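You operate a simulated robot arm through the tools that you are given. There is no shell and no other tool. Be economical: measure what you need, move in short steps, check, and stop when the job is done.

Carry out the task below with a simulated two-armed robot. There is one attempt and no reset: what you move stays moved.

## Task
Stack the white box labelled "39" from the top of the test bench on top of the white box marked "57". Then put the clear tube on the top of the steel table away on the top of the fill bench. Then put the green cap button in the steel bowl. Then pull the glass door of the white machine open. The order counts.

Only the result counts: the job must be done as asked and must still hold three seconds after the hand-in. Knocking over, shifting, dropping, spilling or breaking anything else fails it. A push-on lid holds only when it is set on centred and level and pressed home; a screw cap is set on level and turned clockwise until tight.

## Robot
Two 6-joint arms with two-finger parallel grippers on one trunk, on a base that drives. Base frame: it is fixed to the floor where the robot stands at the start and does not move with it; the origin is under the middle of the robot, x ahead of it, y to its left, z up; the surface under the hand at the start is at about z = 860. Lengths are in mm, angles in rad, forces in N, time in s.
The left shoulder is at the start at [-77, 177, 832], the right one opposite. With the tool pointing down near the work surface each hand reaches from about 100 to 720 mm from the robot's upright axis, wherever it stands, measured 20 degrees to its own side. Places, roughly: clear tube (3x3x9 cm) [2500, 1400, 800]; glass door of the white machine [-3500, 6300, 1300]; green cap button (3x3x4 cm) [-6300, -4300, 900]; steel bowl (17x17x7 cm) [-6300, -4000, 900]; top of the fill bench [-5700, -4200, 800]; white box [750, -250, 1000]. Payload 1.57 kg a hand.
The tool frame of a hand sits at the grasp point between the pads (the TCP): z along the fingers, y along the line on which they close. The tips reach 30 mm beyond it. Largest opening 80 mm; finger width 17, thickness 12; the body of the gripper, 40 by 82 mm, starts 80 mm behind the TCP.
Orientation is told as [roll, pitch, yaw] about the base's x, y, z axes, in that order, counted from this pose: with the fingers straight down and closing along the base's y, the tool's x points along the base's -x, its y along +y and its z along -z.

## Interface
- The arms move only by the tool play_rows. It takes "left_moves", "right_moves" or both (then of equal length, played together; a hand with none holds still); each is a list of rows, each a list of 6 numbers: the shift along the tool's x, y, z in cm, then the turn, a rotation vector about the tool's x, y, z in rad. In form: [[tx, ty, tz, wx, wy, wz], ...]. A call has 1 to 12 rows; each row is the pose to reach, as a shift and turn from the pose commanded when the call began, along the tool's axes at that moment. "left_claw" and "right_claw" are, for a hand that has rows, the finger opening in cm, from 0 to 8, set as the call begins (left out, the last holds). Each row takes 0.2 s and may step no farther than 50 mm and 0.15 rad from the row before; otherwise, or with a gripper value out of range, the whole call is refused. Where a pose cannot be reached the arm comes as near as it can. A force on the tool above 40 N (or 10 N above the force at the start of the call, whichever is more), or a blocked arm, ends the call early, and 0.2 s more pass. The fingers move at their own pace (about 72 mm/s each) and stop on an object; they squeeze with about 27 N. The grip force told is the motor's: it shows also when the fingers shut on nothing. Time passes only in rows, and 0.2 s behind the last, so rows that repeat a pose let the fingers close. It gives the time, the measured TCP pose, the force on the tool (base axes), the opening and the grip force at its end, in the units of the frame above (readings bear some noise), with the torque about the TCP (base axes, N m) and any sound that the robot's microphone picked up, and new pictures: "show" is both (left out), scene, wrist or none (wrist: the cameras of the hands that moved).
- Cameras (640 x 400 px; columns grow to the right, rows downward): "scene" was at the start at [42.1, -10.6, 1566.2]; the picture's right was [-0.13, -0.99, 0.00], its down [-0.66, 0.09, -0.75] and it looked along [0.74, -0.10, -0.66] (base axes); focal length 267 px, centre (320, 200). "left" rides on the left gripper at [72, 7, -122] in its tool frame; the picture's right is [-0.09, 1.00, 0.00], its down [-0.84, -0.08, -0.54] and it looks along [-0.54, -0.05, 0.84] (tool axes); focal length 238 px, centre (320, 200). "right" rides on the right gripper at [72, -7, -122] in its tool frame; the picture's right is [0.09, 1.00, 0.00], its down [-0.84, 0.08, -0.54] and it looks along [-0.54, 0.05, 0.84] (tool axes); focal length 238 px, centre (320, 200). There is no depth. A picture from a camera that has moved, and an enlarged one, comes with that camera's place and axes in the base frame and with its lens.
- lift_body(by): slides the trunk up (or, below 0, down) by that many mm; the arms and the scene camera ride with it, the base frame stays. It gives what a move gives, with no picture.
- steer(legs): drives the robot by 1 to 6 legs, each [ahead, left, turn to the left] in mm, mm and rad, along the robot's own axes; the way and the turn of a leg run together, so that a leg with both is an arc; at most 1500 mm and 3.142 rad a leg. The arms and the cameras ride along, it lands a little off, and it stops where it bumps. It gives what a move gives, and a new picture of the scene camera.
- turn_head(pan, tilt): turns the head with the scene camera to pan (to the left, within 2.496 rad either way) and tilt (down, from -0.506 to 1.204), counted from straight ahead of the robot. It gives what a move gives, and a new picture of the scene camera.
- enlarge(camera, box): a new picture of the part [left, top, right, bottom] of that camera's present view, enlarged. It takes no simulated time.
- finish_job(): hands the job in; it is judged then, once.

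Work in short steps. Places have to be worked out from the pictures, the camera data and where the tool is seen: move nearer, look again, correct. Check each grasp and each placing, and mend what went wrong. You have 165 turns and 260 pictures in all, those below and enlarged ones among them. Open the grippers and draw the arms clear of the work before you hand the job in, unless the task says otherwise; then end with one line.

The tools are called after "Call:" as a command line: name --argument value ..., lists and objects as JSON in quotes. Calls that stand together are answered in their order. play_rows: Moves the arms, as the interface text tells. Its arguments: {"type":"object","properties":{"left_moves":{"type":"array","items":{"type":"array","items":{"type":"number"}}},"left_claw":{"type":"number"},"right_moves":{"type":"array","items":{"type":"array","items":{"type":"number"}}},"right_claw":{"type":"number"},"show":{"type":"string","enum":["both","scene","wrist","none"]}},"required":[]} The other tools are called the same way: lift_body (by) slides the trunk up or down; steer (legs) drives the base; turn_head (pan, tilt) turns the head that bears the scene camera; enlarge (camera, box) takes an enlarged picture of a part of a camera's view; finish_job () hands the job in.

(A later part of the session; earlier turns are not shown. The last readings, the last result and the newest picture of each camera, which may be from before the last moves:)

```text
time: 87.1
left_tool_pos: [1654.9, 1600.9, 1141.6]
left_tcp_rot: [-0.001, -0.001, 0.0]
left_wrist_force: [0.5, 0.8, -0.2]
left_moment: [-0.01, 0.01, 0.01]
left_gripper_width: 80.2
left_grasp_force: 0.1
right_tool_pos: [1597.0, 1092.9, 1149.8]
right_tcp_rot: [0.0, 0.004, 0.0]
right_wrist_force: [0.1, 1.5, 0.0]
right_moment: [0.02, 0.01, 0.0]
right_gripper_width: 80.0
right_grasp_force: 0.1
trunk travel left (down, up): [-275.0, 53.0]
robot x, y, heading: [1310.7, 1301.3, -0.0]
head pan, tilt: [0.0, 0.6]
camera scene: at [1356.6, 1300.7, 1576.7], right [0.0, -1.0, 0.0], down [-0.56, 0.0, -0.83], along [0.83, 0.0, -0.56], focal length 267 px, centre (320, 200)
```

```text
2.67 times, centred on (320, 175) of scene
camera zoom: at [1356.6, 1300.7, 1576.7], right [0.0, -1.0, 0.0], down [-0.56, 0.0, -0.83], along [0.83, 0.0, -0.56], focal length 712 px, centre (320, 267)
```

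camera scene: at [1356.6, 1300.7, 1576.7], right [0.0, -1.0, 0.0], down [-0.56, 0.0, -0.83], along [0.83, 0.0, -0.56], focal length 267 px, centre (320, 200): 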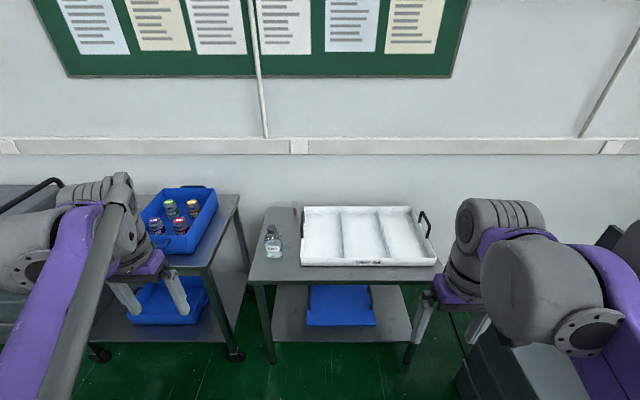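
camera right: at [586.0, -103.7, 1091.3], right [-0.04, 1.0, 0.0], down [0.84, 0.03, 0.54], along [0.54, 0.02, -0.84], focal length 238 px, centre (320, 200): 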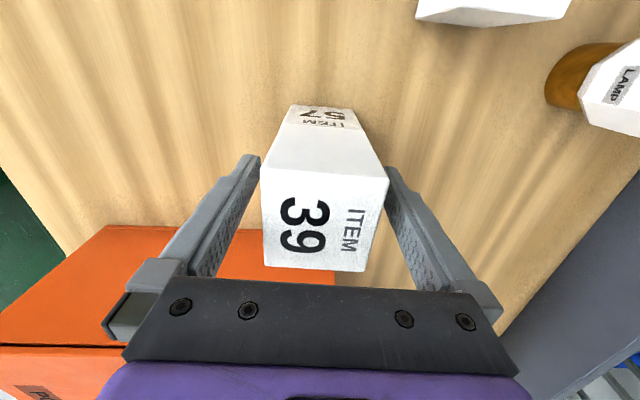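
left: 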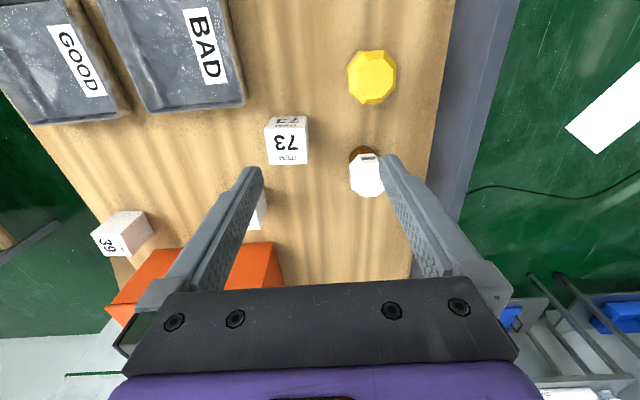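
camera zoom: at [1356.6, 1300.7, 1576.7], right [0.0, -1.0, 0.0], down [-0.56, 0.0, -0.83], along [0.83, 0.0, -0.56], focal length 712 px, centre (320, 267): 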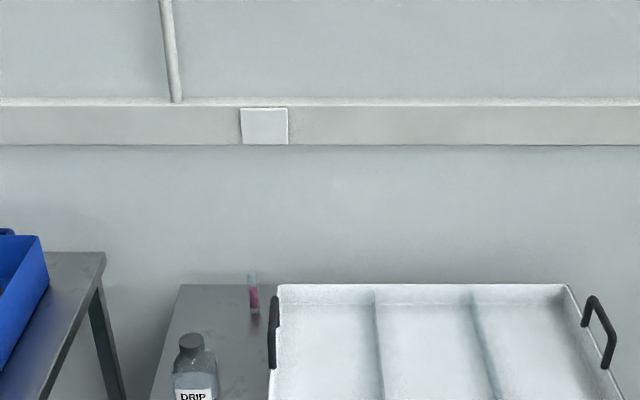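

The tube (pink contents, standing) is at about (2490,1434), with the table top near z≈690 and its front at x≈2060. I drive closer, keeping the base in front of the table.

Call:
steer --legs '[[400, -40, 0]]'

Call:
turn_head --pan 0.1 --tilt 0.9

Call:
enlarge --camera "scene" --box '[220, 20, 420, 145]'

```text
time: 89.6
left_tool_pos: [2054.4, 1562.6, 1141.8]
left_tcp_rot: [0.002, 0.001, 0.003]
left_wrist_force: [0.7, 0.1, 0.3]
left_moment: [0.01, -0.03, 0.01]
left_gripper_width: 80.4
left_grasp_force: 0.0
right_tool_pos: [1998.2, 1053.8, 1151.5]
right_tcp_rot: [-0.001, 0.003, 0.002]
right_wrist_force: [-0.6, 0.3, -0.5]
right_moment: [0.0, -0.02, -0.02]
right_gripper_width: 80.0
right_grasp_force: 0.1
trunk travel left (down, up): [-275.0, 53.0]
robot x, y, heading: [1710.6, 1261.0, 0.001]
head pan, tilt: [0.0, 0.6]
camera scene: at [1756.7, 1261.5, 1576.7], right [0.0, -1.0, 0.0], down [-0.56, 0.0, -0.83], along [0.83, 0.0, -0.56], focal length 267 px, centre (320, 200)
```

scene: 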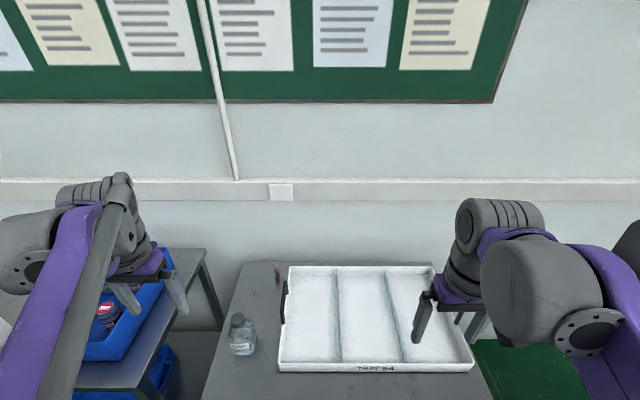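

```text
time: 90.4
left_tool_pos: [2053.5, 1562.6, 1141.9]
left_tcp_rot: [0.001, 0.0, 0.002]
left_wrist_force: [-0.5, 0.5, 0.2]
left_moment: [-0.03, 0.01, 0.03]
left_gripper_width: 79.8
left_grasp_force: 0.0
right_tool_pos: [1998.5, 1055.1, 1150.2]
right_tcp_rot: [-0.001, 0.004, 0.002]
right_wrist_force: [0.1, -0.6, -0.9]
right_moment: [0.02, -0.01, -0.02]
right_gripper_width: 80.1
right_grasp_force: 0.1
trunk travel left (down, up): [-275.0, 53.0]
robot x, y, heading: [1711.1, 1262.3, 0.003]
head pan, tilt: [0.099, 0.901]
camera scene: at [1743.2, 1269.0, 1552.0], right [0.1, -0.99, 0.0], down [-0.78, -0.08, -0.62], along [0.62, 0.06, -0.78], focal length 267 px, centre (320, 200)
```

scene: 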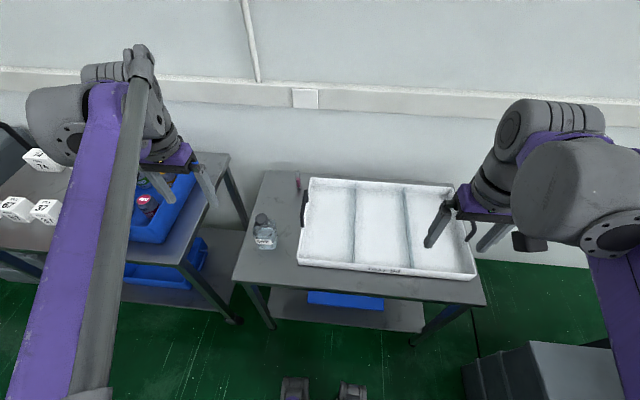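

```text
3.20 times, centred on (320, 82) of scene
camera zoom: at [1743.2, 1269.0, 1552.0], right [0.1, -0.99, 0.0], down [-0.78, -0.08, -0.62], along [0.62, 0.06, -0.78], focal length 854 px, centre (320, 576)
```

zoom: 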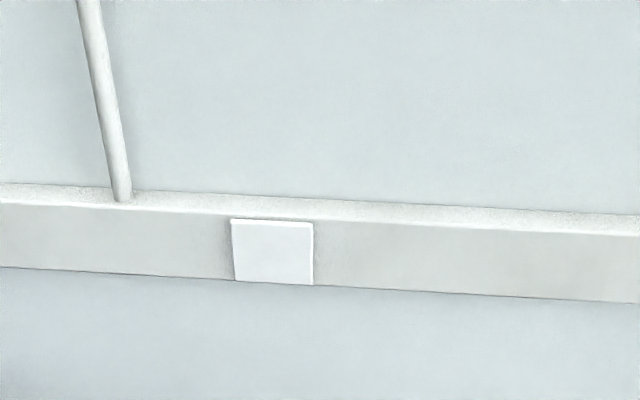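

Call:
enlarge --camera "scene" --box '[240, 150, 360, 225]'

```text
5.33 times, centred on (300, 188) of scene
camera zoom: at [1743.2, 1269.0, 1552.0], right [0.1, -0.99, 0.0], down [-0.78, -0.08, -0.62], along [0.62, 0.06, -0.78], focal length 1424 px, centre (427, 267)
```

zoom: 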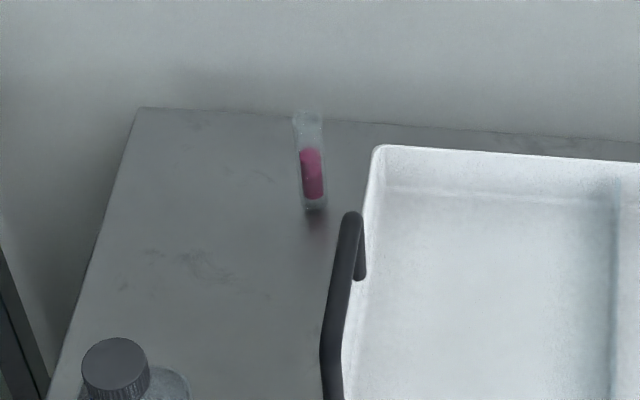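

Tube estimate: (2465,1428), base z≈700. I move ahead 100 mm more and lower the trunk 150 mm.

Call:
steer --legs '[[100, 0, 0]]'

Call:
lift_body --by -150

```text
time: 91.5
left_tool_pos: [2151.0, 1562.4, 1140.7]
left_tcp_rot: [-0.001, 0.0, 0.001]
left_wrist_force: [0.6, -0.2, -0.5]
left_moment: [-0.02, -0.01, -0.01]
left_gripper_width: 79.9
left_grasp_force: 0.0
right_tool_pos: [2095.8, 1054.9, 1150.5]
right_tcp_rot: [-0.002, 0.003, 0.004]
right_wrist_force: [0.2, 0.2, 0.5]
right_moment: [-0.04, 0.02, 0.06]
right_gripper_width: 79.9
right_grasp_force: 0.1
trunk travel left (down, up): [-275.0, 53.0]
robot x, y, heading: [1805.7, 1261.1, 0.0]
head pan, tilt: [0.099, 0.901]
camera scene: at [1841.4, 1269.2, 1551.9], right [0.1, -0.99, 0.0], down [-0.78, -0.08, -0.62], along [0.62, 0.06, -0.78], focal length 267 px, centre (320, 200)
```

scene: 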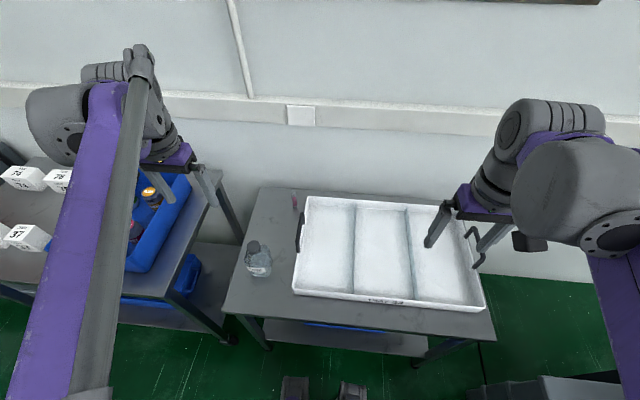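

```text
time: 93.3
left_tool_pos: [2152.7, 1562.7, 991.9]
left_tcp_rot: [0.0, 0.0, 0.001]
left_wrist_force: [-0.1, -0.1, 0.0]
left_moment: [-0.03, -0.02, -0.03]
left_gripper_width: 80.2
left_grasp_force: 0.1
right_tool_pos: [2095.9, 1054.4, 1000.2]
right_tcp_rot: [-0.001, 0.004, 0.001]
right_wrist_force: [0.5, 0.0, 0.0]
right_moment: [-0.02, 0.01, 0.02]
right_gripper_width: 80.0
right_grasp_force: 0.1
trunk travel left (down, up): [-125.0, 203.0]
robot x, y, heading: [1809.8, 1259.3, 0.001]
head pan, tilt: [0.099, 0.901]
```

Move the left hand to y≈1428 first, then forward and down toward the tube for a look.

Call:
play_rows --left_moves '[[0, -4.5, 0, 0, 0, 0], [0, -9, 0, 0, 0, 0], [0, -13.4, 0, 0, 0, 0], [-4, -13.4, 2, 0, 0, 0], [-8, -13.4, 4, 0, 0, 0], [-12, -13.4, 6, 0, 0, 0], [-16, -13.4, 8, 0, 0, 0], [-19.5, -13.4, 9.5, 0, 0, 0], [-19.5, -13.4, 9.5, 0, 0, 0]]' --left_claw 5 --show "wrist"

Call:
enlarge --camera "left" --box '[200, 60, 440, 210]'

```text
time: 95.3
left_tool_pos: [2347.2, 1427.5, 897.5]
left_tcp_rot: [0.0, -0.001, 0.003]
left_wrist_force: [0.1, -0.3, 0.2]
left_moment: [-0.01, -0.03, -0.03]
left_gripper_width: 50.1
left_grasp_force: 0.1
right_tool_pos: [2096.3, 1053.3, 1001.6]
right_tcp_rot: [-0.001, 0.003, 0.002]
right_wrist_force: [0.7, -0.4, -0.5]
right_moment: [-0.04, -0.02, -0.01]
right_gripper_width: 80.0
right_grasp_force: 0.1
trunk travel left (down, up): [-125.0, 203.0]
robot x, y, heading: [1807.9, 1259.8, -0.002]
head pan, tilt: [0.099, 0.901]
camera left: at [2276.5, 1435.9, 1019.5], right [0.09, 1.0, 0.0], down [0.84, -0.08, 0.54], along [0.54, -0.05, -0.84], focal length 238 px, centre (320, 200)
```

left: 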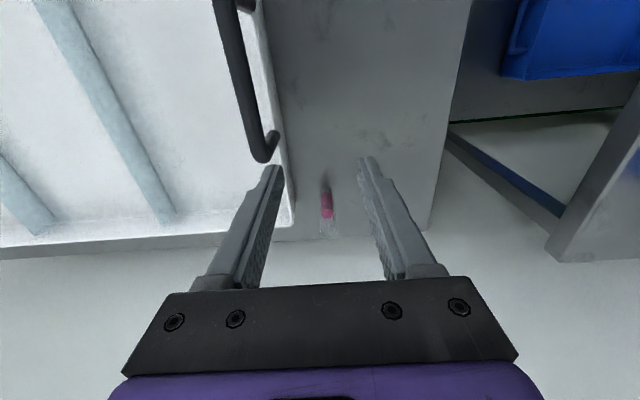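

```text
2.67 times, centred on (320, 135) of left
camera zoom: at [2276.5, 1435.9, 1019.5], right [0.09, 1.0, 0.0], down [0.84, -0.08, 0.54], along [0.54, -0.05, -0.84], focal length 636 px, centre (320, 373)
```

zoom: 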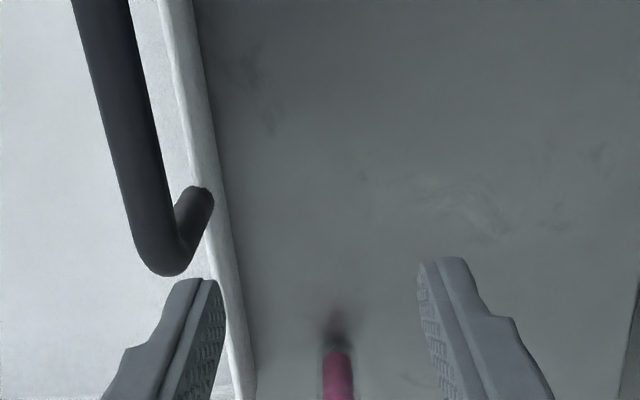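

Triangulated: tube at (2453,1429), base z≈722, top≈815. I raise the trunk 100 mm for better arm geometry, then go above the tube.

Call:
lift_body --by 100

Call:
play_rows --left_moves '[[0, 0, 4, 0, 0, 0], [0, 0, 8, 0, 0, 0], [-3, 0, 10, 0, 0, 0], [-6, 0.1, 11, 0, 0, 0], [-9, 0.1, 12, 0, 0, 0], [-9, 0.1, 12, 0, 0, 0]]' --show "wrist"

Call:
enlarge --camera "left" --box '[240, 90, 400, 190]'

```text
time: 96.6
left_tool_pos: [2346.0, 1429.4, 996.6]
left_tcp_rot: [0.001, 0.0, 0.002]
left_wrist_force: [0.5, 0.7, 0.0]
left_moment: [-0.03, 0.0, -0.03]
left_gripper_width: 49.9
left_grasp_force: 0.1
right_tool_pos: [2097.0, 1054.0, 1100.2]
right_tcp_rot: [-0.002, 0.003, 0.0]
right_wrist_force: [0.1, 0.5, -0.1]
right_moment: [0.02, 0.03, -0.02]
right_gripper_width: 80.0
right_grasp_force: 0.1
trunk travel left (down, up): [-225.0, 103.0]
robot x, y, heading: [1812.7, 1260.1, 0.008]
head pan, tilt: [0.099, 0.901]
```

```text
time: 98.0
left_tool_pos: [2434.9, 1428.7, 877.0]
left_tcp_rot: [0.001, 0.0, 0.002]
left_wrist_force: [-0.5, -0.6, 0.4]
left_moment: [-0.02, -0.01, 0.01]
left_gripper_width: 50.1
left_grasp_force: 0.0
right_tool_pos: [2095.7, 1054.1, 1100.7]
right_tcp_rot: [-0.001, 0.002, 0.003]
right_wrist_force: [0.8, 0.1, -0.9]
right_moment: [0.01, -0.03, 0.03]
right_gripper_width: 80.2
right_grasp_force: 0.0
trunk travel left (down, up): [-225.0, 103.0]
robot x, y, heading: [1808.1, 1262.2, 0.007]
head pan, tilt: [0.099, 0.901]
camera left: at [2365.9, 1436.3, 999.8], right [0.09, 1.0, 0.0], down [0.84, -0.08, 0.54], along [0.54, -0.05, -0.84], focal length 238 px, centre (320, 200)
```

left: 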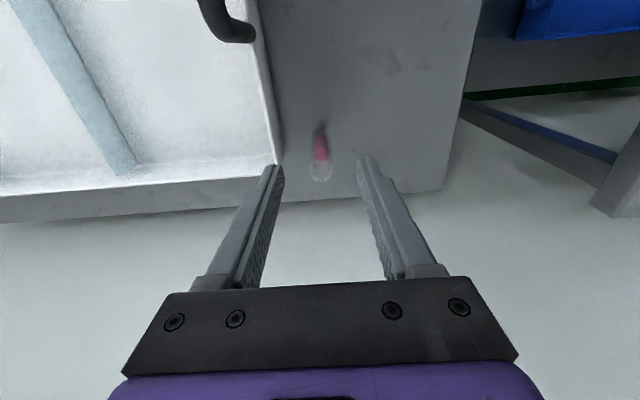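

```text
4.00 times, centred on (320, 140) of left
camera zoom: at [2365.9, 1436.3, 999.8], right [0.09, 1.0, 0.0], down [0.84, -0.08, 0.54], along [0.54, -0.05, -0.84], focal length 953 px, centre (320, 440)
```

zoom: 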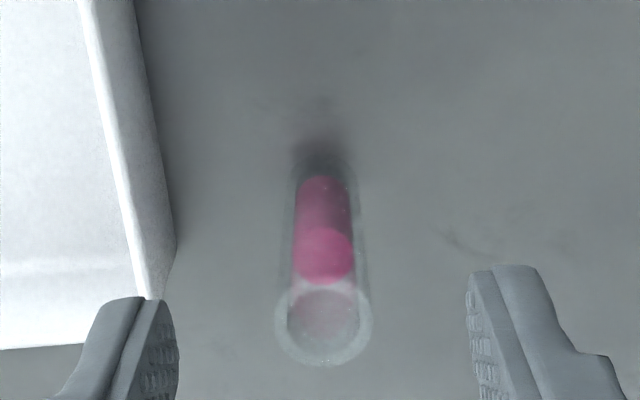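

Tube OD ≈20 mm at (2452,1429). I narrow the opening to 42 mm, centre over it and go down to z≈778.

Call:
play_rows --left_moves '[[-0.8, 0, 0, 0, 0, 0], [-1.7, 0, 0, 0, 0, 0], [-1.7, 0, 2.5, 0, 0, 0], [-1.7, 0, 5, 0, 0, 0], [-1.7, 0, 7.5, 0, 0, 0], [-1.7, 0, 9.9, 0, 0, 0], [-1.7, 0, 9.9, 0, 0, 0]]' --left_claw 4.2 --show "wrist"

Call:
enlarge --camera "left" --box '[200, 110, 440, 260]'

```text
time: 99.6
left_tool_pos: [2453.1, 1429.8, 777.5]
left_tcp_rot: [-0.001, 0.001, 0.002]
left_wrist_force: [0.7, -0.1, -0.1]
left_moment: [-0.01, 0.0, 0.02]
left_gripper_width: 42.0
left_grasp_force: 0.0
right_tool_pos: [2096.0, 1052.9, 1099.8]
right_tcp_rot: [0.0, 0.003, 0.002]
right_wrist_force: [-0.3, -0.2, 0.1]
right_moment: [-0.02, -0.01, 0.01]
right_gripper_width: 80.2
right_grasp_force: 0.1
trunk travel left (down, up): [-225.0, 103.0]
robot x, y, heading: [1805.4, 1259.7, 0.002]
head pan, tilt: [0.099, 0.901]
camera left: at [2383.8, 1436.9, 900.2], right [0.09, 1.0, 0.0], down [0.84, -0.08, 0.54], along [0.54, -0.05, -0.84], focal length 238 px, centre (320, 200)
```

left: 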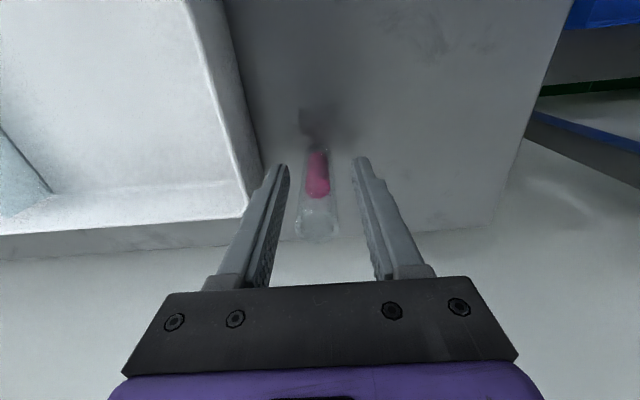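

```text
2.67 times, centred on (320, 185) of left
camera zoom: at [2383.8, 1436.9, 900.2], right [0.09, 1.0, 0.0], down [0.84, -0.08, 0.54], along [0.54, -0.05, -0.84], focal length 636 px, centre (320, 240)
```

zoom: 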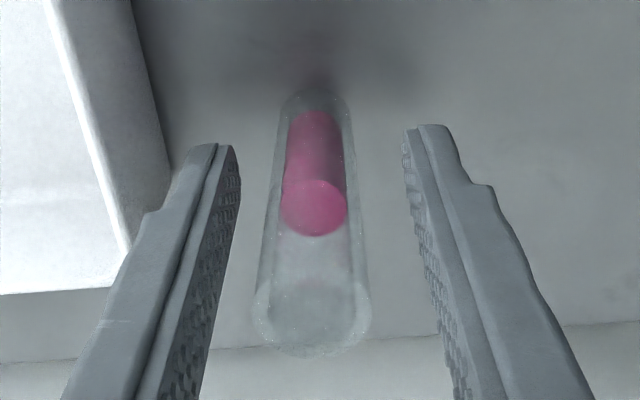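

Tube is centred. Close the fingers.

Call:
play_rows --left_moves '[[0, -0.1, 0, 0, 0, 0], [0, -0.1, 0, 0, 0, 0], [0, -0.1, 0, 0, 0, 0], [0, -0.1, 0, 0, 0, 0]]' --left_claw 0 --show "none"

Call:
play_rows --left_moves '[[0, 0, -0.2, 0, 0, 0], [0, 0, -0.5, 0, 0, 0], [0, 0, -0.9, 0, 0, 0], [0, 0, -1.4, 0, 0, 0], [0, 0, -2, 0, 0, 0], [0, 0, -2.6, 0, 0, 0], [0, 0, -3, 0, 0, 0], [0, 0, -3.2, 0, 0, 0]]' --show "wrist"

```text
time: 100.6
left_tool_pos: [2454.3, 1428.7, 778.2]
left_tcp_rot: [-0.001, -0.001, 0.002]
left_wrist_force: [0.0, 0.4, 0.1]
left_moment: [-0.01, 0.01, -0.01]
left_gripper_width: 20.2
left_grasp_force: 27.5
right_tool_pos: [2095.7, 1053.6, 1100.5]
right_tcp_rot: [-0.003, 0.002, 0.002]
right_wrist_force: [-0.4, -0.4, 0.5]
right_moment: [-0.03, -0.02, 0.01]
right_gripper_width: 80.0
right_grasp_force: 0.1
trunk travel left (down, up): [-225.0, 103.0]
robot x, y, heading: [1807.0, 1262.4, 0.001]
head pan, tilt: [0.099, 0.901]
```

```text
time: 102.4
left_tool_pos: [2453.0, 1429.5, 809.5]
left_tcp_rot: [0.001, 0.0, 0.002]
left_wrist_force: [0.0, -0.1, 0.2]
left_moment: [-0.02, 0.02, 0.05]
left_gripper_width: 20.3
left_grasp_force: 26.9
right_tool_pos: [2097.6, 1054.1, 1100.8]
right_tcp_rot: [-0.001, 0.003, 0.003]
right_wrist_force: [0.3, 0.0, -0.4]
right_moment: [0.02, -0.03, -0.01]
right_gripper_width: 79.9
right_grasp_force: 0.1
trunk travel left (down, up): [-225.0, 103.0]
robot x, y, heading: [1807.7, 1260.7, -0.001]
head pan, tilt: [0.099, 0.901]
camera left: at [2383.8, 1436.0, 932.4], right [0.09, 1.0, 0.0], down [0.84, -0.08, 0.54], along [0.54, -0.05, -0.84], focal length 238 px, centre (320, 200)
```

left: 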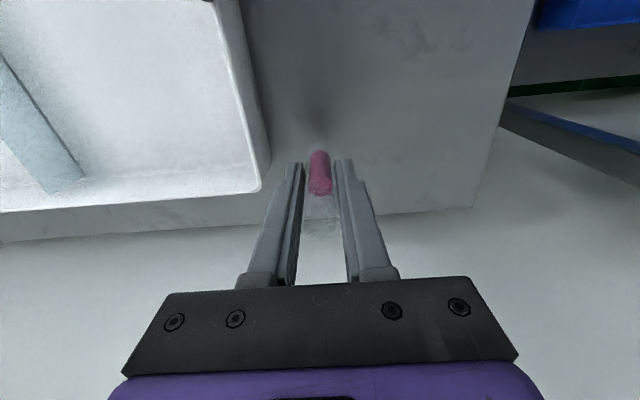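

Tube held. Lift further and draw back gently.

Call:
play_rows --left_moves '[[0, 0, -0.5, 0, 0, 0], [0, 0, -1.5, 0, 0, 0], [0, 0, -2.8, 0, 0, 0], [0, 0, -4.2, 0, 0, 0], [0.3, 0, -5.6, 0, 0, 0], [1, 0, -7, 0, 0, 0], [2.2, 0, -8, 0, 0, 0], [3.8, 0, -8.8, 0, 0, 0], [5.6, 0, -9.4, 0, 0, 0], [7.5, 0, -10, 0, 0, 0], [9.5, 0, -10.5, 0, 0, 0], [11.5, 0, -11, 0, 0, 0]]' --show "none"

Call:
play_rows --left_moves '[[2, 0, -0.6, 0, 0, 0], [4, 0, -1.2, 0, 0, 0], [6, 0, -1.8, 0, 0, 0], [8, 0, -2.4, 0, 0, 0], [10, 0.2, -3, 0, 0, 0], [12, 0.4, -3.6, 0, 0, 0], [14, 0.6, -4.2, 0, 0, 0], [16, 0.8, -4.8, 0, 0, 0], [18, 1, -5.2, 0, 0, 0], [19.5, 1.2, -5.4, 0, 0, 0], [20, 1.2, -5.4, 0, 0, 0]]' --show "both"

```text
time: 105.0
left_tool_pos: [2338.3, 1428.6, 920.8]
left_tcp_rot: [0.0, 0.001, 0.002]
left_wrist_force: [0.7, 0.0, -1.1]
left_moment: [0.0, -0.05, 0.0]
left_gripper_width: 20.1
left_grasp_force: 26.7
right_tool_pos: [2093.3, 1053.8, 1100.7]
right_tcp_rot: [-0.002, 0.001, 0.001]
right_wrist_force: [-0.6, -1.5, -0.4]
right_moment: [-0.01, -0.01, 0.0]
right_gripper_width: 80.0
right_grasp_force: 0.0
trunk travel left (down, up): [-225.0, 103.0]
robot x, y, heading: [1806.3, 1261.6, -0.004]
head pan, tilt: [0.099, 0.901]
```

```text
time: 107.4
left_tool_pos: [2138.7, 1440.6, 973.4]
left_tcp_rot: [-0.001, 0.002, 0.001]
left_wrist_force: [0.3, 0.3, 0.6]
left_moment: [-0.01, -0.02, 0.01]
left_gripper_width: 20.3
left_grasp_force: 26.5
right_tool_pos: [2094.8, 1054.8, 1100.4]
right_tcp_rot: [-0.001, 0.004, 0.001]
right_wrist_force: [-0.1, 0.9, -1.3]
right_moment: [0.01, 0.04, 0.01]
right_gripper_width: 80.2
right_grasp_force: 0.1
trunk travel left (down, up): [-225.0, 103.0]
robot x, y, heading: [1806.6, 1260.7, -0.001]
head pan, tilt: [0.099, 0.901]
camera scene: at [1842.9, 1269.2, 1499.6], right [0.1, -0.99, 0.0], down [-0.78, -0.08, -0.62], along [0.62, 0.06, -0.78], focal length 267 px, centre (320, 200)
camera left: at [2069.0, 1447.6, 1096.1], right [0.09, 1.0, 0.0], down [0.84, -0.08, 0.54], along [0.54, -0.05, -0.84], focal length 238 px, centre (320, 200)
```

scene: 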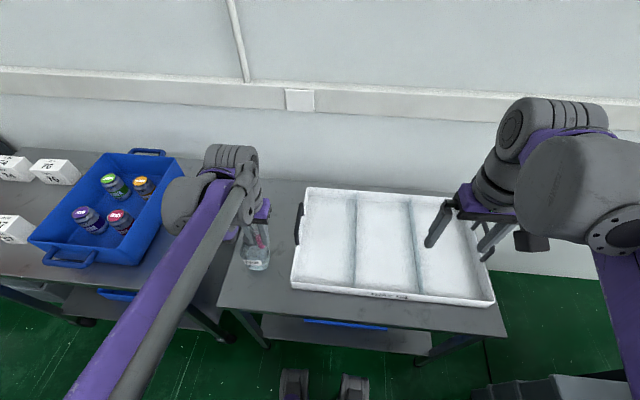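
left: 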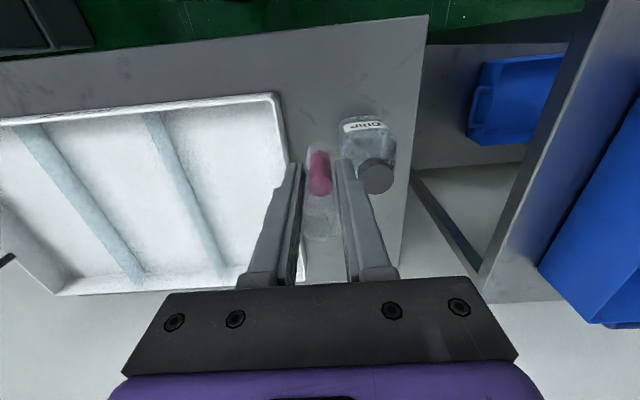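

Good. I raise the trunk back, back away from the table and look behind to plan the route to the fill bench (around (-5700,-4200)).

Call:
lift_body --by 50

Call:
steer --legs '[[-550, 0, 0], [0, -460, 0], [-1200, 0, 0]]'

Call:
turn_head --pan 2.4 --tilt 0.35

Call:
turn_head --pan -2.4 --tilt 0.35

```text
time: 108.3
left_tool_pos: [2138.1, 1440.2, 1022.8]
left_tcp_rot: [0.0, 0.0, 0.002]
left_wrist_force: [0.1, 0.7, 0.1]
left_moment: [0.0, 0.0, 0.03]
left_gripper_width: 20.3
left_grasp_force: 26.5
right_tool_pos: [2094.4, 1054.7, 1151.0]
right_tcp_rot: [-0.002, 0.004, -0.001]
right_wrist_force: [0.3, 0.0, 0.6]
right_moment: [0.02, 0.01, -0.02]
right_gripper_width: 79.8
right_grasp_force: 0.0
trunk travel left (down, up): [-275.0, 53.0]
robot x, y, heading: [1808.3, 1261.6, 0.001]
head pan, tilt: [0.099, 0.901]
```

```text
time: 121.3
left_tool_pos: [399.9, 972.2, 1023.9]
left_tcp_rot: [-0.001, -0.001, -0.007]
left_wrist_force: [-0.4, -0.8, 0.4]
left_moment: [0.01, 0.0, 0.02]
left_gripper_width: 20.0
left_grasp_force: 27.1
right_tool_pos: [354.1, 586.4, 1149.7]
right_tcp_rot: [-0.002, 0.005, -0.007]
right_wrist_force: [0.1, 0.6, 0.0]
right_moment: [0.02, -0.01, -0.04]
right_gripper_width: 80.0
right_grasp_force: 0.1
trunk travel left (down, up): [-275.0, 53.0]
robot x, y, heading: [68.4, 796.8, -0.01]
head pan, tilt: [0.099, 0.901]
camera scene: at [101.7, 803.2, 1552.0], right [0.09, -1.0, 0.0], down [-0.78, -0.07, -0.62], along [0.62, 0.06, -0.78], focal length 267 px, centre (320, 200)
```

scene: 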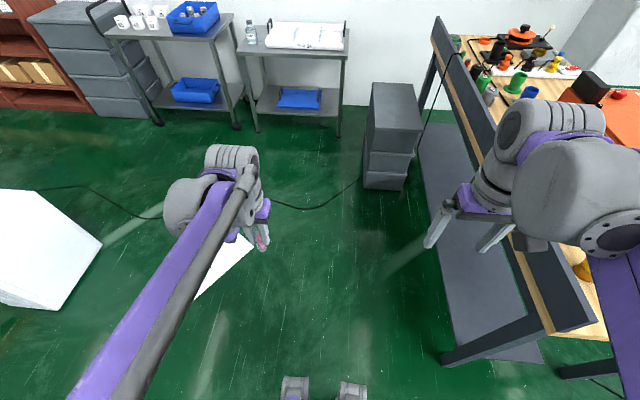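

```text
time: 123.5
left_tool_pos: [400.3, 971.5, 1024.1]
left_tcp_rot: [-0.001, 0.0, -0.008]
left_wrist_force: [-0.9, -0.6, 0.3]
left_moment: [-0.02, -0.02, -0.01]
left_gripper_width: 20.3
left_grasp_force: 27.1
right_tool_pos: [353.5, 585.4, 1150.3]
right_tcp_rot: [-0.001, 0.003, -0.007]
right_wrist_force: [-0.3, -0.5, 0.5]
right_moment: [0.01, 0.0, -0.05]
right_gripper_width: 79.9
right_grasp_force: 0.1
trunk travel left (down, up): [-275.0, 53.0]
robot x, y, heading: [65.6, 793.6, -0.007]
head pan, tilt: [2.4, 0.351]
camera scene: at [-41.7, 859.6, 1599.5], right [0.68, 0.73, 0.0], down [0.25, -0.23, -0.94], along [-0.69, 0.64, -0.34], focal length 267 px, centre (320, 200)
```

scene: 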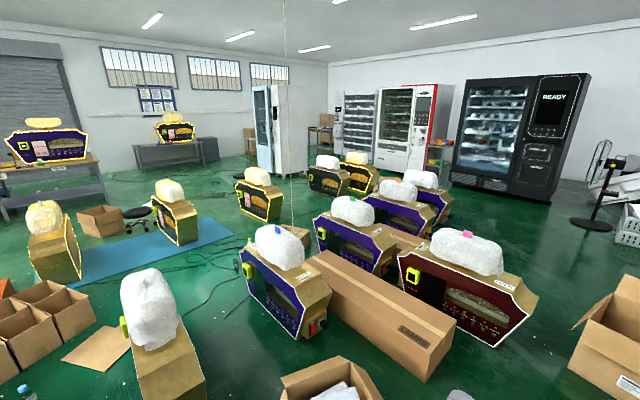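

```text
time: 127.3
left_tool_pos: [400.5, 972.0, 1024.1]
left_tcp_rot: [0.0, -0.001, -0.007]
left_wrist_force: [0.3, 0.2, 0.6]
left_moment: [0.01, -0.02, -0.01]
left_gripper_width: 20.3
left_grasp_force: 27.2
right_tool_pos: [354.8, 587.1, 1150.8]
right_tcp_rot: [-0.002, 0.004, -0.007]
right_wrist_force: [-0.3, -0.8, 0.2]
right_moment: [0.01, -0.02, -0.01]
right_gripper_width: 80.0
right_grasp_force: 0.0
trunk travel left (down, up): [-275.0, 53.0]
robot x, y, heading: [65.5, 797.5, -0.008]
head pan, tilt: [-2.4, 0.351]
camera scene: at [-42.5, 733.7, 1599.5], right [-0.67, 0.74, 0.0], down [0.25, 0.23, -0.94], along [-0.7, -0.63, -0.34], focal length 267 px, centre (320, 200)
```

scene: 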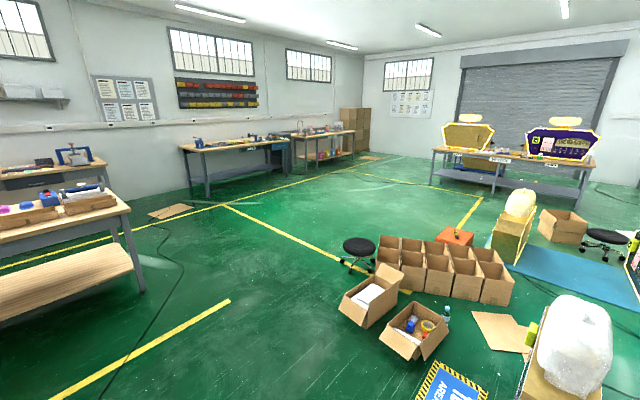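

Layout clear: the fill bench is the far one along the left wall. I back up, then strafe right to pass between the bench end and the cardboard boxes.

Call:
steer --legs '[[-430, 0, 0], [0, -1500, 0], [0, -430, 0], [0, 0, -2.72]]'

Call:
turn_head --pan 0 --tilt 0.4

```text
time: 153.2
left_tool_pos: [-614.2, -1442.9, 1024.8]
left_tcp_rot: [0.001, 0.0, -2.73]
left_wrist_force: [0.3, 0.5, 0.1]
left_moment: [0.02, 0.01, 0.01]
left_gripper_width: 20.1
left_grasp_force: 26.9
right_tool_pos: [-729.0, -1072.7, 1150.5]
right_tcp_rot: [-0.001, 0.003, -2.729]
right_wrist_force: [0.2, 0.1, 0.1]
right_moment: [0.03, -0.03, -0.01]
right_gripper_width: 79.9
right_grasp_force: 0.1
trunk travel left (down, up): [-275.0, 53.0]
robot x, y, heading: [-381.4, -1148.2, -2.73]
head pan, tilt: [-2.4, 0.351]
camera scene: at [-306.2, -1044.8, 1599.5], right [0.91, -0.41, 0.0], down [-0.14, -0.31, -0.94], along [0.38, 0.86, -0.34], focal length 267 px, centre (320, 200)
```

scene: 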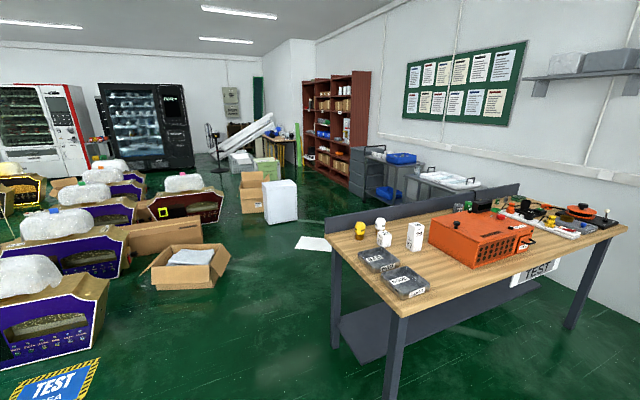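

```text
time: 155.4
left_tool_pos: [-613.3, -1443.1, 1023.4]
left_tcp_rot: [0.0, -0.002, -2.73]
left_wrist_force: [0.5, -0.9, 0.3]
left_moment: [-0.01, 0.04, -0.01]
left_gripper_width: 20.1
left_grasp_force: 27.2
right_tool_pos: [-728.5, -1072.2, 1150.9]
right_tcp_rot: [-0.002, 0.004, -2.73]
right_wrist_force: [-0.8, -0.1, 0.5]
right_moment: [-0.02, -0.02, 0.02]
right_gripper_width: 80.1
right_grasp_force: 0.2
trunk travel left (down, up): [-275.0, 53.0]
robot x, y, heading: [-379.4, -1151.3, -2.731]
head pan, tilt: [0.0, 0.4]
camera scene: at [-428.9, -1167.0, 1595.0], right [-0.4, 0.92, 0.0], down [0.36, 0.16, -0.92], along [-0.84, -0.37, -0.39], focal length 267 px, centre (320, 200)
```

scene: 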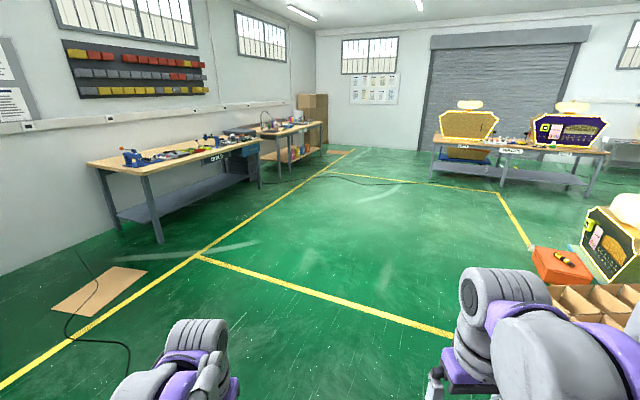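

Path ahead is clear. Drive toward the fill bench.

Call:
steer --legs '[[1500, 0, 0], [1500, 0, 0], [1300, 0, 0]]'

Call:
enlarge --camera "scene" --box '[0, 60, 320, 260]'

```text
time: 175.9
left_tool_pos: [-4521.6, -3171.2, 1024.2]
left_tcp_rot: [0.0, -0.001, -2.726]
left_wrist_force: [0.1, -0.3, -0.2]
left_moment: [-0.02, -0.02, -0.01]
left_gripper_width: 20.4
left_grasp_force: 27.2
right_tool_pos: [-4638.6, -2800.2, 1149.7]
right_tcp_rot: [-0.001, 0.002, -2.726]
right_wrist_force: [0.1, -0.3, -0.5]
right_moment: [0.0, 0.02, 0.03]
right_gripper_width: 79.8
right_grasp_force: 0.2
trunk travel left (down, up): [-275.0, 53.0]
robot x, y, heading: [-4292.1, -2873.9, -2.724]
head pan, tilt: [0.0, 0.4]
camera scene: at [-4338.0, -2894.3, 1594.9], right [-0.4, 0.91, 0.0], down [0.36, 0.16, -0.92], along [-0.84, -0.37, -0.39], focal length 267 px, centre (320, 200)
```

scene: 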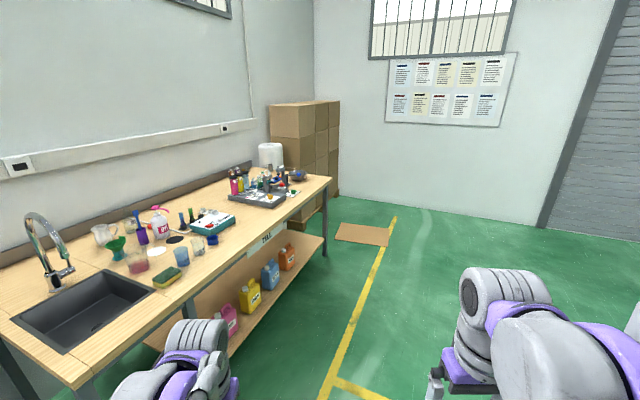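

```text
2.00 times, centred on (160, 160) of scene
camera zoom: at [-4338.0, -2894.3, 1594.9], right [-0.4, 0.91, 0.0], down [0.36, 0.16, -0.92], along [-0.84, -0.37, -0.39], focal length 534 px, centre (640, 280)
```

zoom: 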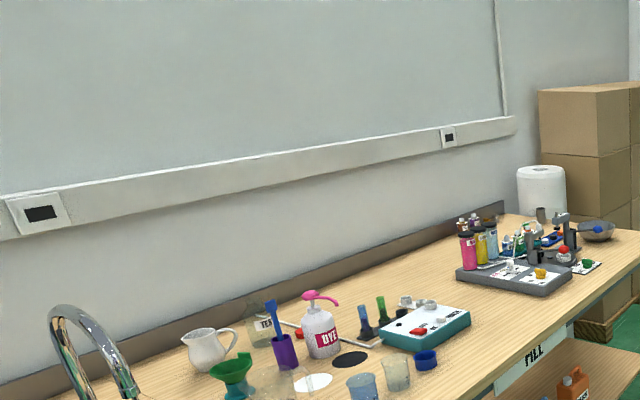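

FILL sign confirmed. The front edge is at y≈-3680; there is free space near (-5600,-4100) between the scale and the grey tray. I drive to stand in front facing the bench.

Call:
steer --legs '[[1358, -409, 0], [0, 0, 1.153], [200, 0, 0]]'

Call:
turn_head --pan 0 --tilt 0.8

```text
time: 187.0
left_tool_pos: [-5520.2, -3577.7, 1023.0]
left_tcp_rot: [-0.001, -0.001, -1.578]
left_wrist_force: [-0.2, 0.0, -0.8]
left_moment: [0.02, 0.02, -0.03]
left_gripper_width: 20.1
left_grasp_force: 26.6
right_tool_pos: [-5905.2, -3531.2, 1150.1]
right_tcp_rot: [-0.002, 0.005, -1.578]
right_wrist_force: [-0.2, 0.6, -0.2]
right_moment: [0.03, -0.01, -0.02]
right_gripper_width: 80.0
right_grasp_force: 0.0
trunk travel left (down, up): [-275.0, 53.0]
robot x, y, heading: [-5695.2, -3246.5, -1.574]
head pan, tilt: [0.0, 0.4]
camera scene: at [-5696.4, -3295.8, 1594.9], right [-1.0, 0.01, 0.0], down [0.0, 0.39, -0.92], along [-0.01, -0.92, -0.39], focal length 267 px, centre (320, 200)
```

scene: 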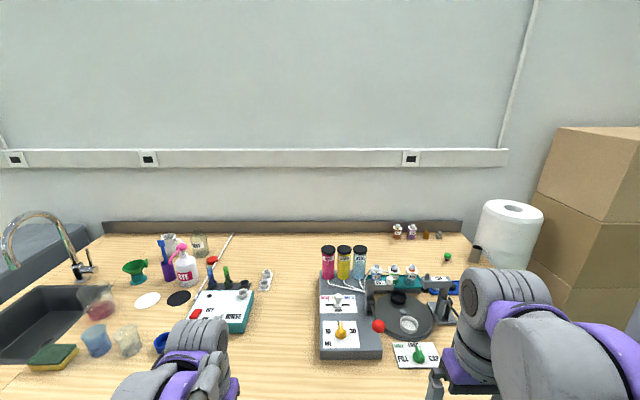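

```text
time: 187.9
left_tool_pos: [-5520.9, -3578.6, 1023.1]
left_tcp_rot: [0.0, 0.0, -1.577]
left_wrist_force: [-0.4, -1.3, -0.5]
left_moment: [0.01, 0.0, 0.02]
left_gripper_width: 20.3
left_grasp_force: 26.9
right_tool_pos: [-5905.5, -3531.5, 1150.2]
right_tcp_rot: [-0.003, 0.001, -1.578]
right_wrist_force: [-0.4, 0.4, -1.2]
right_moment: [0.01, 0.03, -0.02]
right_gripper_width: 80.3
right_grasp_force: 0.0
trunk travel left (down, up): [-275.0, 53.0]
robot x, y, heading: [-5694.9, -3243.7, -1.579]
head pan, tilt: [0.0, 0.799]
camera scene: at [-5696.3, -3283.5, 1559.9], right [-1.0, 0.01, 0.0], down [0.01, 0.72, -0.7], along [0.0, -0.7, -0.72], focal length 267 px, centre (320, 200)
```

scene: 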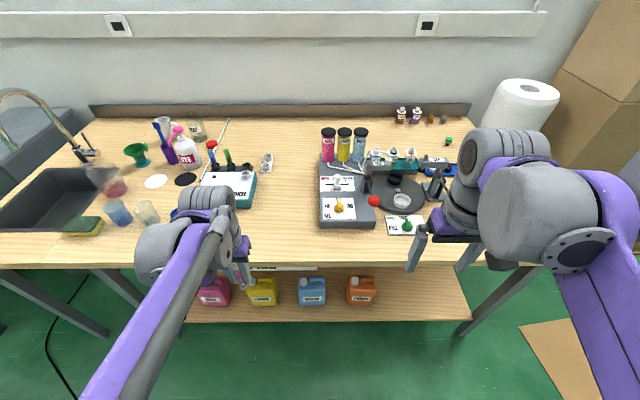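

Free spot between the teal scale and the grey panel: about (-5585,-3860). I move 80 mm closer and carry the tube over it.

Call:
steer --legs '[[80, 0, 0]]'

Call:
play_rows --left_moves '[[-1, -0.5, 0, 0, 0, 0], [-3, -1.3, 0, 0, 0, 0], [-5, -2.1, 0, 0, 0, 0], [-7, -2.9, 0, 0, 0, 0], [-9, -3.7, 0.4, 0, 0, 0], [-11, -4.4, 0.8, 0, 0, 0], [-13, -5.1, 1.2, 0, 0, 0], [-15, -5.7, 1.6, 0, 0, 0], [-17, -6.2, 2, 0, 0, 0], [-18.8, -6.5, 2.3, 0, 0, 0], [-20, -6.5, 2.5, 0, 0, 0], [-20.2, -6.5, 2.5, 0, 0, 0]]' --show "both"

```text
time: 188.9
left_tool_pos: [-5520.4, -3658.8, 1024.7]
left_tcp_rot: [-0.001, 0.0, -1.578]
left_wrist_force: [0.2, -0.4, 0.1]
left_moment: [-0.01, 0.0, -0.02]
left_gripper_width: 20.1
left_grasp_force: 27.0
right_tool_pos: [-5906.4, -3610.5, 1150.7]
right_tcp_rot: [0.0, 0.004, -1.577]
right_wrist_force: [-0.4, 0.3, 0.3]
right_moment: [0.03, -0.04, -0.02]
right_gripper_width: 79.9
right_grasp_force: 0.2
trunk travel left (down, up): [-275.0, 53.0]
robot x, y, heading: [-5696.5, -3324.4, -1.581]
head pan, tilt: [0.0, 0.799]
camera scene: at [-5696.9, -3363.3, 1559.8], right [-1.0, 0.01, 0.0], down [0.01, 0.72, -0.7], along [-0.01, -0.7, -0.72], focal length 267 px, centre (320, 200)
```

scene: 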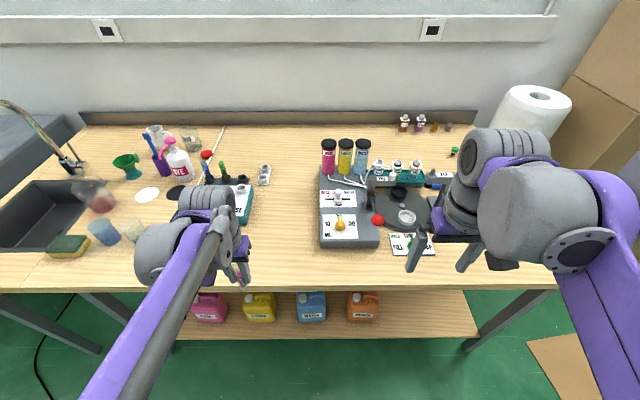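

```text
time: 191.6
left_tool_pos: [-5585.8, -3858.1, 998.7]
left_tcp_rot: [0.001, 0.0, -1.577]
left_wrist_force: [0.0, 0.1, 0.2]
left_moment: [0.0, 0.01, 0.0]
left_gripper_width: 19.9
left_grasp_force: 27.0
right_tool_pos: [-5905.2, -3611.4, 1149.8]
right_tcp_rot: [-0.002, 0.003, -1.578]
right_wrist_force: [-0.5, 0.1, 0.8]
right_moment: [0.05, -0.02, 0.02]
right_gripper_width: 79.9
right_grasp_force: 0.2
trunk travel left (down, up): [-275.0, 53.0]
robot x, y, heading: [-5700.1, -3322.6, -1.573]
head pan, tilt: [0.0, 0.799]
camera scene: at [-5696.9, -3362.8, 1559.9], right [-1.0, 0.01, 0.0], down [0.01, 0.72, -0.7], along [-0.01, -0.7, -0.72], focal length 267 px, centre (320, 200)
camera left: at [-5577.6, -3786.5, 1121.2], right [0.99, -0.1, 0.0], down [-0.08, -0.84, 0.54], along [-0.05, -0.54, -0.84], focal length 238 px, centre (320, 200)
```

scene: 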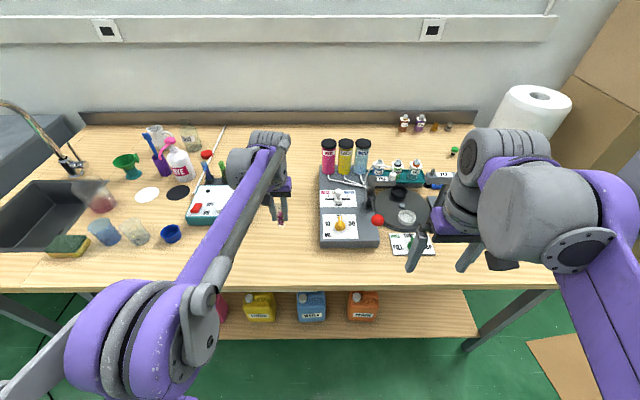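
left: 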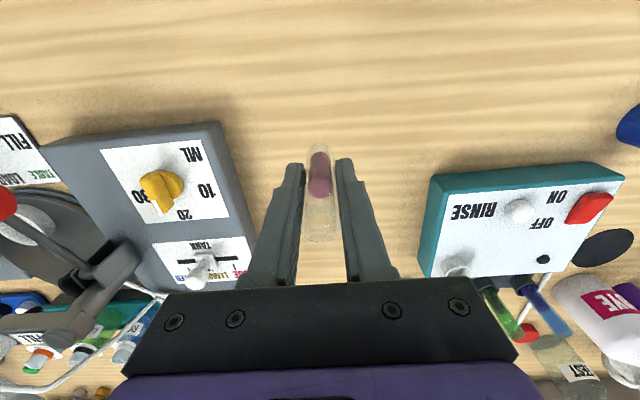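

The gap is wide enough. Lower the tube toward the bench (contact expected near TCP z≈916).

Call:
play_rows --left_moves '[[0, 0.4, 0.7, 0, 0, 0], [0, 0.8, 2, 0, 0, 0], [0, 0.8, 3.5, 0, 0, 0], [0, 0.8, 5, 0, 0, 0], [0, 0.8, 6.2, 0, 0, 0], [0, 0.8, 7.1, 0, 0, 0], [0, 0.8, 7.6, 0, 0, 0], [0, 0.8, 7.6, 0, 0, 0]]' --show "wrist"

Call:
play_rows --left_moves '[[0, 0, 0.2, 0, 0, 0], [0, 0, 0.4, 0, 0, 0], [0, 0, 0.4, 0, 0, 0]]' --show "none"

```text
time: 193.3
left_tool_pos: [-5578.1, -3858.9, 922.7]
left_tcp_rot: [-0.001, 0.001, -1.576]
left_wrist_force: [0.5, -0.1, -0.5]
left_moment: [-0.04, 0.03, 0.0]
left_gripper_width: 20.0
left_grasp_force: 27.2
right_tool_pos: [-5906.1, -3610.3, 1150.2]
right_tcp_rot: [-0.001, 0.003, -1.579]
right_wrist_force: [-0.6, 0.0, 0.4]
right_moment: [-0.02, 0.01, -0.03]
right_gripper_width: 80.0
right_grasp_force: 0.1
trunk travel left (down, up): [-275.0, 53.0]
robot x, y, heading: [-5693.5, -3321.5, -1.575]
head pan, tilt: [0.0, 0.799]
camera left: at [-5569.4, -3786.2, 1045.5], right [0.99, -0.1, 0.0], down [-0.08, -0.84, 0.54], along [-0.05, -0.54, -0.84], focal length 238 px, centre (320, 200)
```

left: 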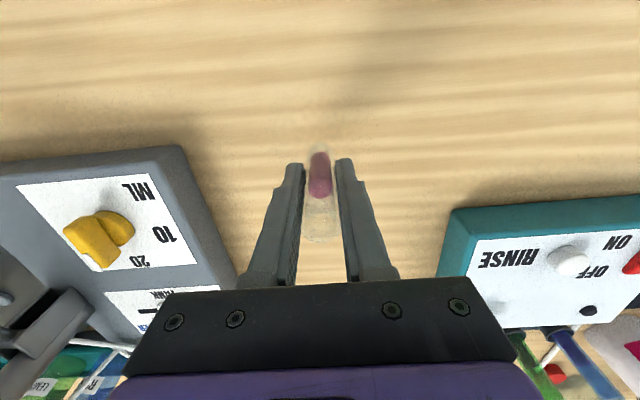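

```text
time: 194.2
left_tool_pos: [-5578.4, -3859.1, 918.1]
left_tcp_rot: [0.0, -0.001, -1.578]
left_wrist_force: [-1.0, -0.2, -0.9]
left_moment: [0.0, 0.0, 0.04]
left_gripper_width: 20.2
left_grasp_force: 27.2
right_tool_pos: [-5906.3, -3611.3, 1150.8]
right_tcp_rot: [-0.001, 0.003, -1.578]
right_wrist_force: [0.8, -0.1, 0.1]
right_moment: [-0.03, -0.01, 0.01]
right_gripper_width: 79.9
right_grasp_force: 0.1
trunk travel left (down, up): [-275.0, 53.0]
robot x, y, heading: [-5697.4, -3323.1, -1.576]
head pan, tilt: [0.0, 0.799]
```

Not touching yet; go on in 2 mm steps, checking force.

Call:
play_rows --left_moves '[[0, 0, 0.15, 0, 0, 0], [0, 0, 0.3, 0, 0, 0], [0, 0, 0.3, 0, 0, 0]]' --show "none"

Call:
play_rows --left_moves '[[0, 0, 0.15, 0, 0, 0], [0, 0, 0.25, 0, 0, 0], [0, 0, 0.25, 0, 0, 0]]' --show "none"

```text
time: 194.9
left_tool_pos: [-5579.9, -3859.3, 915.3]
left_tcp_rot: [0.0, 0.0, -1.578]
left_wrist_force: [-0.3, 0.6, 0.0]
left_moment: [0.01, -0.02, -0.03]
left_gripper_width: 20.4
left_grasp_force: 27.3
right_tool_pos: [-5906.6, -3610.3, 1151.6]
right_tcp_rot: [-0.004, 0.004, -1.578]
right_wrist_force: [-0.7, -0.5, -0.1]
right_moment: [-0.01, 0.01, 0.0]
right_gripper_width: 80.0
right_grasp_force: 0.1
trunk travel left (down, up): [-275.0, 53.0]
robot x, y, heading: [-5696.8, -3324.6, -1.581]
head pan, tilt: [0.0, 0.799]
```

```text
time: 195.8
left_tool_pos: [-5579.2, -3858.9, 911.9]
left_tcp_rot: [-0.001, 0.001, -1.578]
left_wrist_force: [0.9, -0.3, -0.2]
left_moment: [0.03, 0.03, 0.01]
left_gripper_width: 20.0
left_grasp_force: 26.7
right_tool_pos: [-5905.1, -3610.4, 1148.6]
right_tcp_rot: [-0.002, 0.004, -1.575]
right_wrist_force: [0.3, 0.6, 0.6]
right_moment: [-0.02, -0.03, -0.03]
right_gripper_width: 79.9
right_grasp_force: 0.1
trunk travel left (down, up): [-275.0, 53.0]
robot x, y, heading: [-5698.1, -3324.2, -1.579]
head pan, tilt: [0.0, 0.799]
```

Call:
play_rows --left_moves '[[0, 0, 0.15, 0, 0, 0], [0, 0, 0.3, 0, 0, 0], [0, 0, 0.3, 0, 0, 0]]' --show "wrist"

Call:
play_rows --left_moves '[[0, 0, 0.15, 0, 0, 0], [0, 0, 0.3, 0, 0, 0], [0, 0, 0.3, 0, 0, 0]]' --show "none"

```text
time: 196.6
left_tool_pos: [-5579.1, -3859.3, 909.5]
left_tcp_rot: [-0.002, 0.001, -1.578]
left_wrist_force: [0.8, 0.0, -0.5]
left_moment: [-0.03, -0.04, -0.01]
left_gripper_width: 20.2
left_grasp_force: 26.4
right_tool_pos: [-5907.0, -3610.5, 1150.1]
right_tcp_rot: [-0.004, 0.003, -1.577]
right_wrist_force: [0.1, -0.2, -0.5]
right_moment: [-0.01, 0.02, 0.0]
right_gripper_width: 79.8
right_grasp_force: 0.1
trunk travel left (down, up): [-275.0, 53.0]
robot x, y, heading: [-5690.7, -3323.3, -1.578]
head pan, tilt: [0.0, 0.799]
camera left: at [-5569.6, -3786.1, 1032.8], right [0.99, -0.1, 0.0], down [-0.08, -0.84, 0.54], along [-0.05, -0.54, -0.84], focal length 238 px, centre (320, 200)
```

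left: 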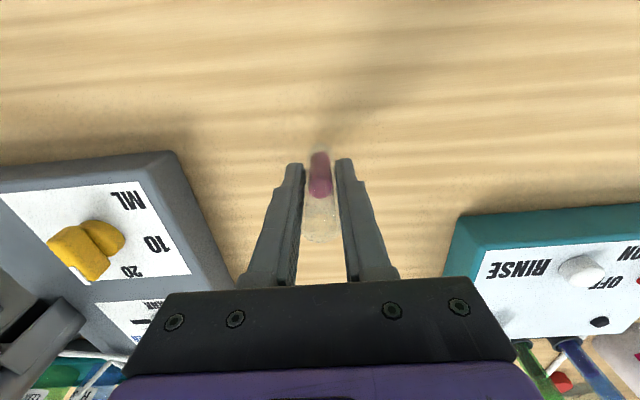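

```text
time: 197.3
left_tool_pos: [-5579.5, -3859.1, 906.7]
left_tcp_rot: [0.001, 0.001, -1.578]
left_wrist_force: [0.1, 0.4, -0.6]
left_moment: [0.03, 0.0, -0.02]
left_gripper_width: 20.0
left_grasp_force: 26.9
right_tool_pos: [-5905.5, -3610.4, 1149.7]
right_tcp_rot: [-0.001, 0.004, -1.577]
right_wrist_force: [-0.2, -0.7, -0.1]
right_moment: [-0.01, 0.02, -0.02]
right_gripper_width: 80.1
right_grasp_force: 0.0
trunk travel left (down, up): [-275.0, 53.0]
robot x, y, heading: [-5698.7, -3322.1, -1.579]
head pan, tilt: [0.0, 0.799]
```

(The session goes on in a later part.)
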